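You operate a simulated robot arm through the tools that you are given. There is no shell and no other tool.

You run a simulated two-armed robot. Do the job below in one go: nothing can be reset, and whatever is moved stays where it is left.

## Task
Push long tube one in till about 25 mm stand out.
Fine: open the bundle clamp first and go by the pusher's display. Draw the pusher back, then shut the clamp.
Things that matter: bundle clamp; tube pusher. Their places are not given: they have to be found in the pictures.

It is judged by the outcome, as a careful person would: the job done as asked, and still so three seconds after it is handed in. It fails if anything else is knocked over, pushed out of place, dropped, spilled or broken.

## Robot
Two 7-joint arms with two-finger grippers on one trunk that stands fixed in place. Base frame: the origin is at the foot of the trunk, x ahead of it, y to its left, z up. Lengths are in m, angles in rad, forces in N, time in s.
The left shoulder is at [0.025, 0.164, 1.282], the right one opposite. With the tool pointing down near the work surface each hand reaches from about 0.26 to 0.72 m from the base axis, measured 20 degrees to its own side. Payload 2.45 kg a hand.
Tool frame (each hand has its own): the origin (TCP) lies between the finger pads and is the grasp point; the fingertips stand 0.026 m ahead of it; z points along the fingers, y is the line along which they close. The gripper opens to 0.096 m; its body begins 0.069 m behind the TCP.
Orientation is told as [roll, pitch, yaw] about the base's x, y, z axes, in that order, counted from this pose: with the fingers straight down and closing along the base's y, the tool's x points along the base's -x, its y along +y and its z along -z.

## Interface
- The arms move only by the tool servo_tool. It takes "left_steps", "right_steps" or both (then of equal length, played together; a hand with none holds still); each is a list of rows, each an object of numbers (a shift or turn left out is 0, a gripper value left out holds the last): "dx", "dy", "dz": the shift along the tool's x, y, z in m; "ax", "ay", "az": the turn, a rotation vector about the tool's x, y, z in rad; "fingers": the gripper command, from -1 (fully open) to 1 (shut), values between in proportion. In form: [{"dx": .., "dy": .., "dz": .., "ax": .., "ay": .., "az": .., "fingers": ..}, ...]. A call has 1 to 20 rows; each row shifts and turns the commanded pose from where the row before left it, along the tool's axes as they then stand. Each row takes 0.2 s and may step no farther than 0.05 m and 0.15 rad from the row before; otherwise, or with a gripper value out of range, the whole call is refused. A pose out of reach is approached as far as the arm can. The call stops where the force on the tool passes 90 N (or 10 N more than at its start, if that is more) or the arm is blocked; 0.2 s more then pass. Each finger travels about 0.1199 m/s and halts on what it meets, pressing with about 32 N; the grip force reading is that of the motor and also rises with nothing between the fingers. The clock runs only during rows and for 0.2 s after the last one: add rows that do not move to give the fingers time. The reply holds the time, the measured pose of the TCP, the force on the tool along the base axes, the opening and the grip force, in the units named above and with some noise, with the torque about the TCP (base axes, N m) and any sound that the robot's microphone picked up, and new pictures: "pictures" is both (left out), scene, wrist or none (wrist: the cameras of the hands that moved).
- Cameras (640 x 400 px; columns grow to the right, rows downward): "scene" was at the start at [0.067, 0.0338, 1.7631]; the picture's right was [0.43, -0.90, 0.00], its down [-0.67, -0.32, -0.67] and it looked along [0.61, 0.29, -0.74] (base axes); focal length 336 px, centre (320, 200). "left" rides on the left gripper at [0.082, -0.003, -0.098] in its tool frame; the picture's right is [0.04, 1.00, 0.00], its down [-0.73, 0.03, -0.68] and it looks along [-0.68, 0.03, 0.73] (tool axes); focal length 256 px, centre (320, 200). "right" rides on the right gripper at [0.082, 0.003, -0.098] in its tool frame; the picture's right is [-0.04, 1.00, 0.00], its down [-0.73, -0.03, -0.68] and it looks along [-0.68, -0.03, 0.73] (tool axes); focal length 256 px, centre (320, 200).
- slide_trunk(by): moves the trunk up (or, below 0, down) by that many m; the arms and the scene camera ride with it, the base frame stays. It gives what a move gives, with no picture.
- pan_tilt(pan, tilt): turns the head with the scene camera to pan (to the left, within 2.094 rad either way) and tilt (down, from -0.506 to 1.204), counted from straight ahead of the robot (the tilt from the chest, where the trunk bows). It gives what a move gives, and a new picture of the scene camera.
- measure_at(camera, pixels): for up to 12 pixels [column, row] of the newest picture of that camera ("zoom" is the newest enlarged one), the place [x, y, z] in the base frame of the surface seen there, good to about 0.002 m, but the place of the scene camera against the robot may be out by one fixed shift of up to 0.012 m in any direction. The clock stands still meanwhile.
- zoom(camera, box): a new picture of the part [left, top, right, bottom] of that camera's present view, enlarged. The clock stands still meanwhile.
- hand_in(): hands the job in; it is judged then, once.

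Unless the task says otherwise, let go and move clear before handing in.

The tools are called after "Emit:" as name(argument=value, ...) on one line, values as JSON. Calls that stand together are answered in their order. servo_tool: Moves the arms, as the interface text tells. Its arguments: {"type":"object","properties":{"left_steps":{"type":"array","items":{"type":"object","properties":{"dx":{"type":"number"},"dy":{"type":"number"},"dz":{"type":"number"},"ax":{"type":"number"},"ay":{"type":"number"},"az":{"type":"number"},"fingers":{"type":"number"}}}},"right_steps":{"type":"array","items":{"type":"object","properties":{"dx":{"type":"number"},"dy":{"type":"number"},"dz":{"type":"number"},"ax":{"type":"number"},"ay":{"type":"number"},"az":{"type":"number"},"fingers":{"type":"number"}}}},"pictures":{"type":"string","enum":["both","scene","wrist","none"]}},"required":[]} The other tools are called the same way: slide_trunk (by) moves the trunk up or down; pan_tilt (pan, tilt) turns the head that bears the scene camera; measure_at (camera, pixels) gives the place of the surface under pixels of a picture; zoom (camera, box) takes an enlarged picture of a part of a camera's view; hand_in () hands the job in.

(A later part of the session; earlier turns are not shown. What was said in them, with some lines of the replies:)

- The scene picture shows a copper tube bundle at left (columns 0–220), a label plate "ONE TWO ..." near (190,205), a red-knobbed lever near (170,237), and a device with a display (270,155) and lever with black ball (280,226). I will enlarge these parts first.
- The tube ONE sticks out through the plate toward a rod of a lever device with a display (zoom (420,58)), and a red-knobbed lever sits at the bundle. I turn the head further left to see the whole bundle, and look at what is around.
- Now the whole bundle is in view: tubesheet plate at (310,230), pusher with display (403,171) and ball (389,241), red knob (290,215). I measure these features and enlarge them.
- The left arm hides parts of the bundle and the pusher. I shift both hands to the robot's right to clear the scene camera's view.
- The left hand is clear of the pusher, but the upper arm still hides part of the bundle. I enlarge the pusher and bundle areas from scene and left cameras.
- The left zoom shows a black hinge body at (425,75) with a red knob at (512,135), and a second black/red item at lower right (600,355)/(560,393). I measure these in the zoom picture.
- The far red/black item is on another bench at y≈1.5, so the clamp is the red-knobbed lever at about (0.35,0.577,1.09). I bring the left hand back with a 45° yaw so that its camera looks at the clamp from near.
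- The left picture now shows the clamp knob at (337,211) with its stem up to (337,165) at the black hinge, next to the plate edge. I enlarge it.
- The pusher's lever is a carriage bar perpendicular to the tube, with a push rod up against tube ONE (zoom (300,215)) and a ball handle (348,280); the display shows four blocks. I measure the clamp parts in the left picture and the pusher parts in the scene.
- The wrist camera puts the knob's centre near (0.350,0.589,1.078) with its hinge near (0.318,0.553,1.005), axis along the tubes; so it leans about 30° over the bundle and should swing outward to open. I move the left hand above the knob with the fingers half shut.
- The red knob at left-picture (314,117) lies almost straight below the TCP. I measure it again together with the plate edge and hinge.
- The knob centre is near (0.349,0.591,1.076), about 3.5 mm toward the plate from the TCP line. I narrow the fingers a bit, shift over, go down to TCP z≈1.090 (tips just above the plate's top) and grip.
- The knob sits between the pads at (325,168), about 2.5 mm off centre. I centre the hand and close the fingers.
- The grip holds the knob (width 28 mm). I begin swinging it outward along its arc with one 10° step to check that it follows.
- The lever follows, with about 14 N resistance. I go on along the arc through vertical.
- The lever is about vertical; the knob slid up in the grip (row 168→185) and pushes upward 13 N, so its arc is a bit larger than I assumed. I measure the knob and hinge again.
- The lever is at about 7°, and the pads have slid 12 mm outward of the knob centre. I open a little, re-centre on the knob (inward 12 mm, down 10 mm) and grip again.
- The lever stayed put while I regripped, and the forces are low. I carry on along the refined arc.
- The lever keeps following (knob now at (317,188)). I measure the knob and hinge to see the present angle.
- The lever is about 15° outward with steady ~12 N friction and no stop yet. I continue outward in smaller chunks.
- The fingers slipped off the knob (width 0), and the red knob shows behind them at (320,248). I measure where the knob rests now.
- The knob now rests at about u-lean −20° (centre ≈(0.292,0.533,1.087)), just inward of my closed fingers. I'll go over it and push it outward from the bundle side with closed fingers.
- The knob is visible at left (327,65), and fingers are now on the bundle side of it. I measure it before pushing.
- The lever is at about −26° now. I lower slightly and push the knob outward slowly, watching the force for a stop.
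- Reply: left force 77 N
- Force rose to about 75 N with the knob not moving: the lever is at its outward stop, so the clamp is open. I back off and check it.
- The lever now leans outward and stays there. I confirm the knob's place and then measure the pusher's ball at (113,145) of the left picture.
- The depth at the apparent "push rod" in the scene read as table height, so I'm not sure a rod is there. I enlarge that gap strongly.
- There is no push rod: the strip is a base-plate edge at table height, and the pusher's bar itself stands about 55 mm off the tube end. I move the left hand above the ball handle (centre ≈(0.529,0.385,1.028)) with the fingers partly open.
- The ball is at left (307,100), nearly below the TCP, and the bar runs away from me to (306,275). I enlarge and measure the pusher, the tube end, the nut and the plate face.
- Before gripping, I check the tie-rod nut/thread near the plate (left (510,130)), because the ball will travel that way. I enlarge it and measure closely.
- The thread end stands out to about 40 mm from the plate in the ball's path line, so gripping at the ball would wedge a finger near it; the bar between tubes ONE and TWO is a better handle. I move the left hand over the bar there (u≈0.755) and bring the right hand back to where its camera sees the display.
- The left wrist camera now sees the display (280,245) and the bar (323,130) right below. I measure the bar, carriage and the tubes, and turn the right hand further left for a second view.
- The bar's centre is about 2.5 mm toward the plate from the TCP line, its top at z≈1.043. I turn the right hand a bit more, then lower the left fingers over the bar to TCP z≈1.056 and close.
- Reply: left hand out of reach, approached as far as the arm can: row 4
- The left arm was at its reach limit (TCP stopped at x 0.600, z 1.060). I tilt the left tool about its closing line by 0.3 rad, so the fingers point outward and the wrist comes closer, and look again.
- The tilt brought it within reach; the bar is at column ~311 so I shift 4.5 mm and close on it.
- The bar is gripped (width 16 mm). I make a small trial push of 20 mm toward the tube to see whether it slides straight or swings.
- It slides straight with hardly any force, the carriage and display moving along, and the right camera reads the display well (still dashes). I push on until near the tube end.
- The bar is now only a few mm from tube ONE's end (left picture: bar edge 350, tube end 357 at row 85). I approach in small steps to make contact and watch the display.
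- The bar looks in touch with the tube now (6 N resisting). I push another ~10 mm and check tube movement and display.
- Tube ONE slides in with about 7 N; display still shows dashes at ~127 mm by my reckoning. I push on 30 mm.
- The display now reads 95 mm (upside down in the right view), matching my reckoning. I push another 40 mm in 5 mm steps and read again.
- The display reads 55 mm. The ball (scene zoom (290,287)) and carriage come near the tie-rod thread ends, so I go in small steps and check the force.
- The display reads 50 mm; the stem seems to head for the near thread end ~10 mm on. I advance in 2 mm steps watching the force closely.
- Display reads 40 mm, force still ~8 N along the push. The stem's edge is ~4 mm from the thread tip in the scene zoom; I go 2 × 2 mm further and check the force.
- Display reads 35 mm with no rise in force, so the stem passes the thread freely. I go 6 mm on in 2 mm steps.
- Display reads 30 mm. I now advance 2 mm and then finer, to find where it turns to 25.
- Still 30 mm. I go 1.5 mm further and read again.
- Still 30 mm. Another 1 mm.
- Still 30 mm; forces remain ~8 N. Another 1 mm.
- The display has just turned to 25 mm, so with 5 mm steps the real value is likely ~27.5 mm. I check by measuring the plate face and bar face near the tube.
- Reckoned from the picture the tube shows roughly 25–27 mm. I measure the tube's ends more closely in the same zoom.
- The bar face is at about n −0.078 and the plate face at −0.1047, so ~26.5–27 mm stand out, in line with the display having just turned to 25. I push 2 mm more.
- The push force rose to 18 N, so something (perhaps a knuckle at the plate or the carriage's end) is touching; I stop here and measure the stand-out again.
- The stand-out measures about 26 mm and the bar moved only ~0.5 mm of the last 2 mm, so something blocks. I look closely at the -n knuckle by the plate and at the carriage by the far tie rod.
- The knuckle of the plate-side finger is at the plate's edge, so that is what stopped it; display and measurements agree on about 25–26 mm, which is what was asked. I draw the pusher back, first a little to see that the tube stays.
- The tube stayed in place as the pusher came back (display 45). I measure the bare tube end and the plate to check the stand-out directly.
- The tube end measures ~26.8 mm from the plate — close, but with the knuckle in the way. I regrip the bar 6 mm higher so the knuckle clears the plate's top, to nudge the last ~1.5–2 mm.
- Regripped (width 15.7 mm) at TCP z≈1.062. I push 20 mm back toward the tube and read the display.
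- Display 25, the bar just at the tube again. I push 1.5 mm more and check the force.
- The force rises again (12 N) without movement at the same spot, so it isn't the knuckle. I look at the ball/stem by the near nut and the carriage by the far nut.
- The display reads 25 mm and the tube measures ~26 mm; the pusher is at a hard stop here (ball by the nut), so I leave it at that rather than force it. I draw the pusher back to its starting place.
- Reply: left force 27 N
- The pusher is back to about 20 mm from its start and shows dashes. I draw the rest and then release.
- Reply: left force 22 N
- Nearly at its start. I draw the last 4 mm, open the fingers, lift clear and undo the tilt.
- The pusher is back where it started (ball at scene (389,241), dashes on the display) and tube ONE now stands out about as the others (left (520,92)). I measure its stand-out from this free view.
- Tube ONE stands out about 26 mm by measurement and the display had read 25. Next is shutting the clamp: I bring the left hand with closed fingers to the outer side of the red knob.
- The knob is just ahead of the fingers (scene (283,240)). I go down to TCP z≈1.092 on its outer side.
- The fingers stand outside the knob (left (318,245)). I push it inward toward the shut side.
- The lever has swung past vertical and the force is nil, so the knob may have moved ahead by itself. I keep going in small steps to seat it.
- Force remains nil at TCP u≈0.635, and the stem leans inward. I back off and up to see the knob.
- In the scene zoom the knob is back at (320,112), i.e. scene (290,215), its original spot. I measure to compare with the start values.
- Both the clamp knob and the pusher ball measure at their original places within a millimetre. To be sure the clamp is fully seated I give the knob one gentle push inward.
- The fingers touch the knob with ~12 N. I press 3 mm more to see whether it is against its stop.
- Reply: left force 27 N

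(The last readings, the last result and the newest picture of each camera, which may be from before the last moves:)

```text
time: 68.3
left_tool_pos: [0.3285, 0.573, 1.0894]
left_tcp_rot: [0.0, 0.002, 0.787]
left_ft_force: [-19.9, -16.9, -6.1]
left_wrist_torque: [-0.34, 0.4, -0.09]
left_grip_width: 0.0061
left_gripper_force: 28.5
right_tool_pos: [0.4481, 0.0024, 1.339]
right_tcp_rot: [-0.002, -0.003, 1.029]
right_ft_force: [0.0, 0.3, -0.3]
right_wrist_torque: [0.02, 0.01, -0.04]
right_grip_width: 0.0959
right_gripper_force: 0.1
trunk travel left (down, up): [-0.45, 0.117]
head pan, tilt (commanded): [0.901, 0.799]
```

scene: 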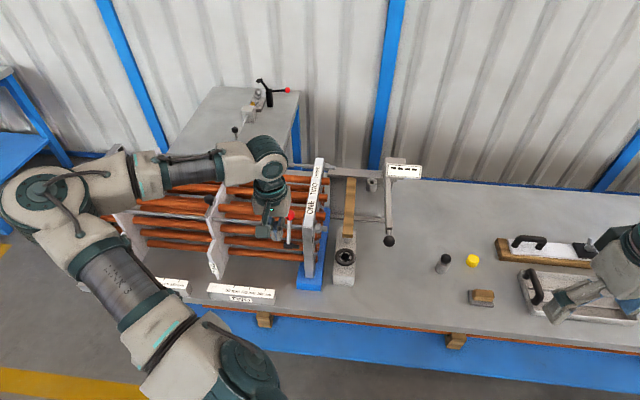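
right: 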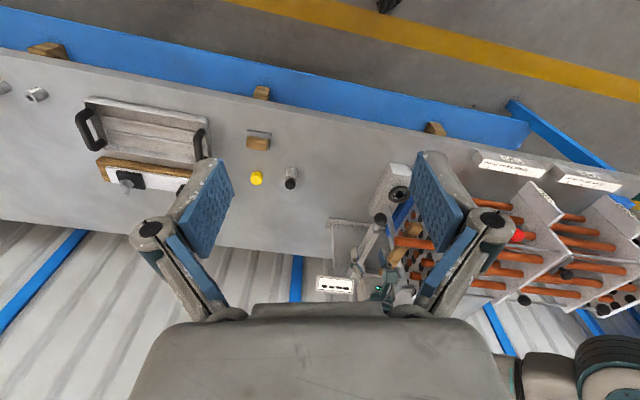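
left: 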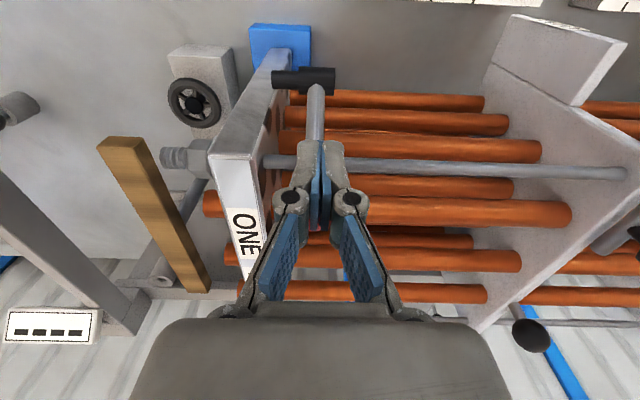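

The force climbs to 26 N with no movement, so the clamp is fully shut at its stop. I back off, rise and move the hand clear.

Emit:
servo_tool(left_steps=[{"dx": 0.01}, {"dx": 0.02}, {"dx": 0.03}, {"dz": -0.04}, {"dz": -0.045}, {"dz": -0.045}, {"dx": 0.03, "dy": -0.03}, {"dx": 0.03, "dy": -0.03}, {"dx": 0.02, "dy": -0.03, "fingers": 0}, {}, {}], pictures="both")

Emit:
zoom(camera="scene", box=[240, 150, 420, 280])

Emit:
measure_at(camera="scene", pixels=[[290, 215], [389, 241]])

```text
time: 70.7
left_tool_pos: [0.293, 0.4216, 1.2165]
left_tcp_rot: [-0.006, 0.001, 0.791]
left_ft_force: [0.1, -0.2, -0.3]
left_wrist_torque: [0.03, 0.0, -0.02]
left_grip_width: 0.048
left_gripper_force: 0.2
right_tool_pos: [0.4489, 0.0108, 1.3392]
right_tcp_rot: [-0.003, 0.004, 1.03]
right_ft_force: [-0.6, -0.6, 0.3]
right_wrist_torque: [0.0, -0.04, -0.01]
right_grip_width: 0.0962
right_gripper_force: 0.0
trunk travel left (down, up): [-0.45, 0.117]
head pan, tilt (commanded): [0.901, 0.799]
```

scene: 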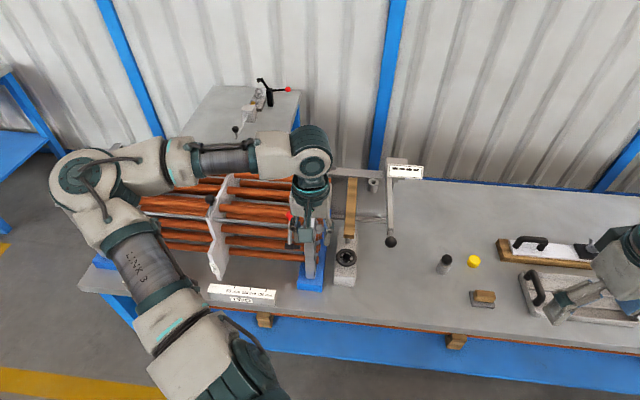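
left: 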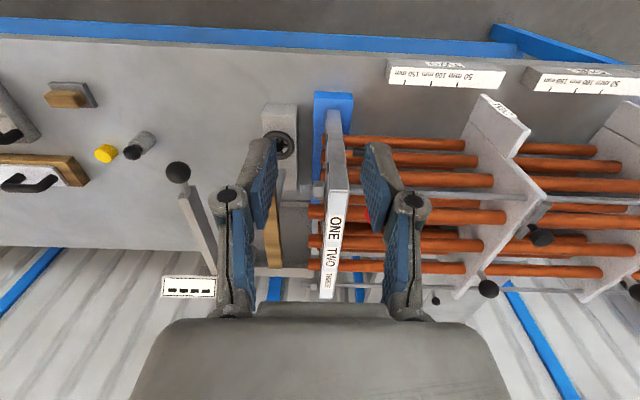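

```text
3.08 times, centred on (330, 215) of scene
```

zoom: 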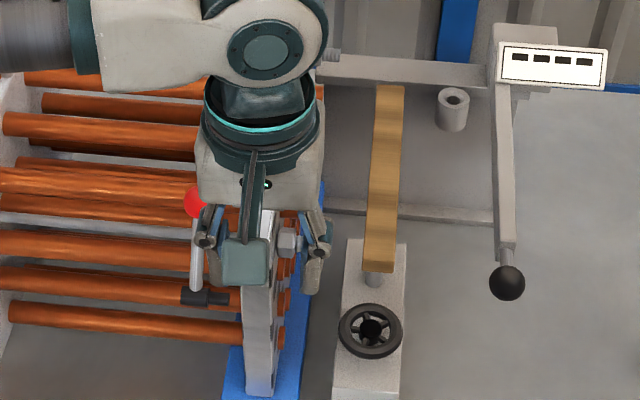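

```text
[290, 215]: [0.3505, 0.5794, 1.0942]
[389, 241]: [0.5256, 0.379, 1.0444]
```

Clamp lever is upright-inward as at the start, pusher back with dashes. I move the left hand farther off for a last clear look at tube ONE.

Emit:
servo_tool(left_steps=[{"dx": 0.025, "dy": -0.025, "dz": -0.015}, {"dx": 0.025, "dy": -0.025, "dz": -0.015}, {"dx": 0.025, "dy": -0.025, "dz": -0.015}, {"dx": 0.025, "dy": -0.025, "dz": -0.015}, {}, {}], pictures="both")

Emit:
zoom(camera="scene", box=[270, 150, 400, 270])

Emit:
zoom(camera="scene", box=[300, 190, 350, 240])

```text
time: 72.1
left_tool_pos: [0.297, 0.2706, 1.2801]
left_tcp_rot: [-0.003, 0.0, 0.787]
left_ft_force: [-0.3, -0.6, -0.7]
left_wrist_torque: [0.02, 0.01, -0.02]
left_grip_width: 0.0482
left_gripper_force: 0.0
right_tool_pos: [0.4497, 0.0043, 1.3391]
right_tcp_rot: [-0.002, 0.0, 1.029]
right_ft_force: [0.0, -0.8, -0.2]
right_wrist_torque: [0.0, -0.02, 0.0]
right_grip_width: 0.0962
right_gripper_force: 0.0
trunk travel left (down, up): [-0.45, 0.117]
head pan, tilt (commanded): [0.901, 0.799]
```

scene: 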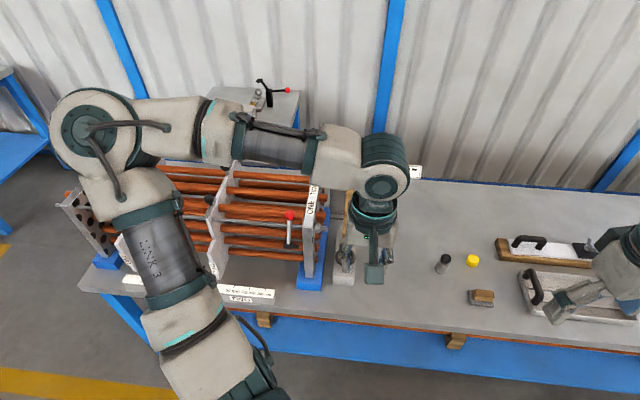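
left: 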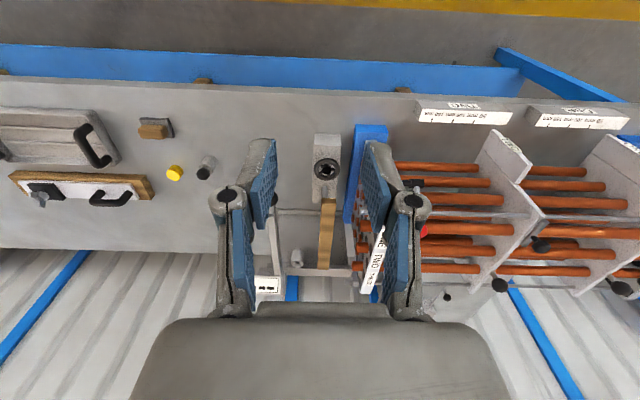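

```text
3.33 times, centred on (335, 210) of scene
```

zoom: 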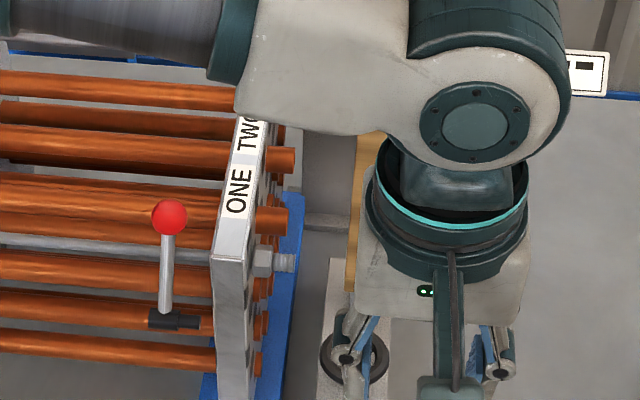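

```text
8.00 times, centred on (325, 215) of scene
```

zoom: 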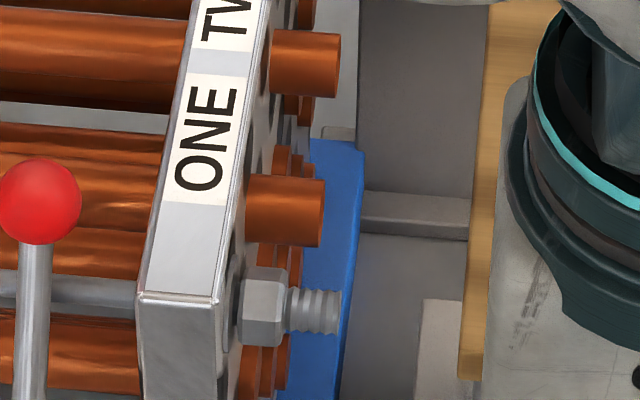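

Tube ONE stands out like its neighbours in the zoom (248→323 px). I take a last measurement of it before handing in.

Emit:
measure_at(camera="zoom", pixels=[[320, 205], [322, 215], [300, 205], [252, 200], [256, 205], [250, 215], [40, 200]])

```text
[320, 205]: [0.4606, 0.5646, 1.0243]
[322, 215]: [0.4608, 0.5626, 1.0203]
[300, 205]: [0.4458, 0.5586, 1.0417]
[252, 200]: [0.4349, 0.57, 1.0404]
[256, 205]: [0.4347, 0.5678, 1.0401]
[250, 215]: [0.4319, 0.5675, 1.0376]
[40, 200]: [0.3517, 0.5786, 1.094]
```

The clamp is shut again (knob at its starting place, against its stop). The pusher is back at its start with dashes on the display. It read 25 mm when I stopped pushing, and tube ONE measures about 25–27 mm. Both hands are clear and nothing else looks moved, so I hand in.

Emit:
hand_in()

```text
The job is handed in.
```

Long tube one is pushed in: the pusher's display read 25 mm when I stopped, and my own measurements put it at about 26–27 mm. I opened the bundle clamp first. Afterwards I drew the pusher back to its starting place, shut the clamp against its stop, and handed the job in.

- **Stop at the end:** the pusher met a stop just as the display turned to 25. I regripped higher and tried again, and it stopped at the same place, so I left it there rather than force it. The cause is probably the ball handle reaching the tie-rod nut. The display counts in 5 mm steps, so the true figure could be a millimetre or two over 25.
- **Clamp slip:** while I was opening the clamp, the fingers slipped off its knob once. I finished opening it by pushing the knob with closed fingers.

Both hands are clear, and nothing else looked moved in the last pictures.
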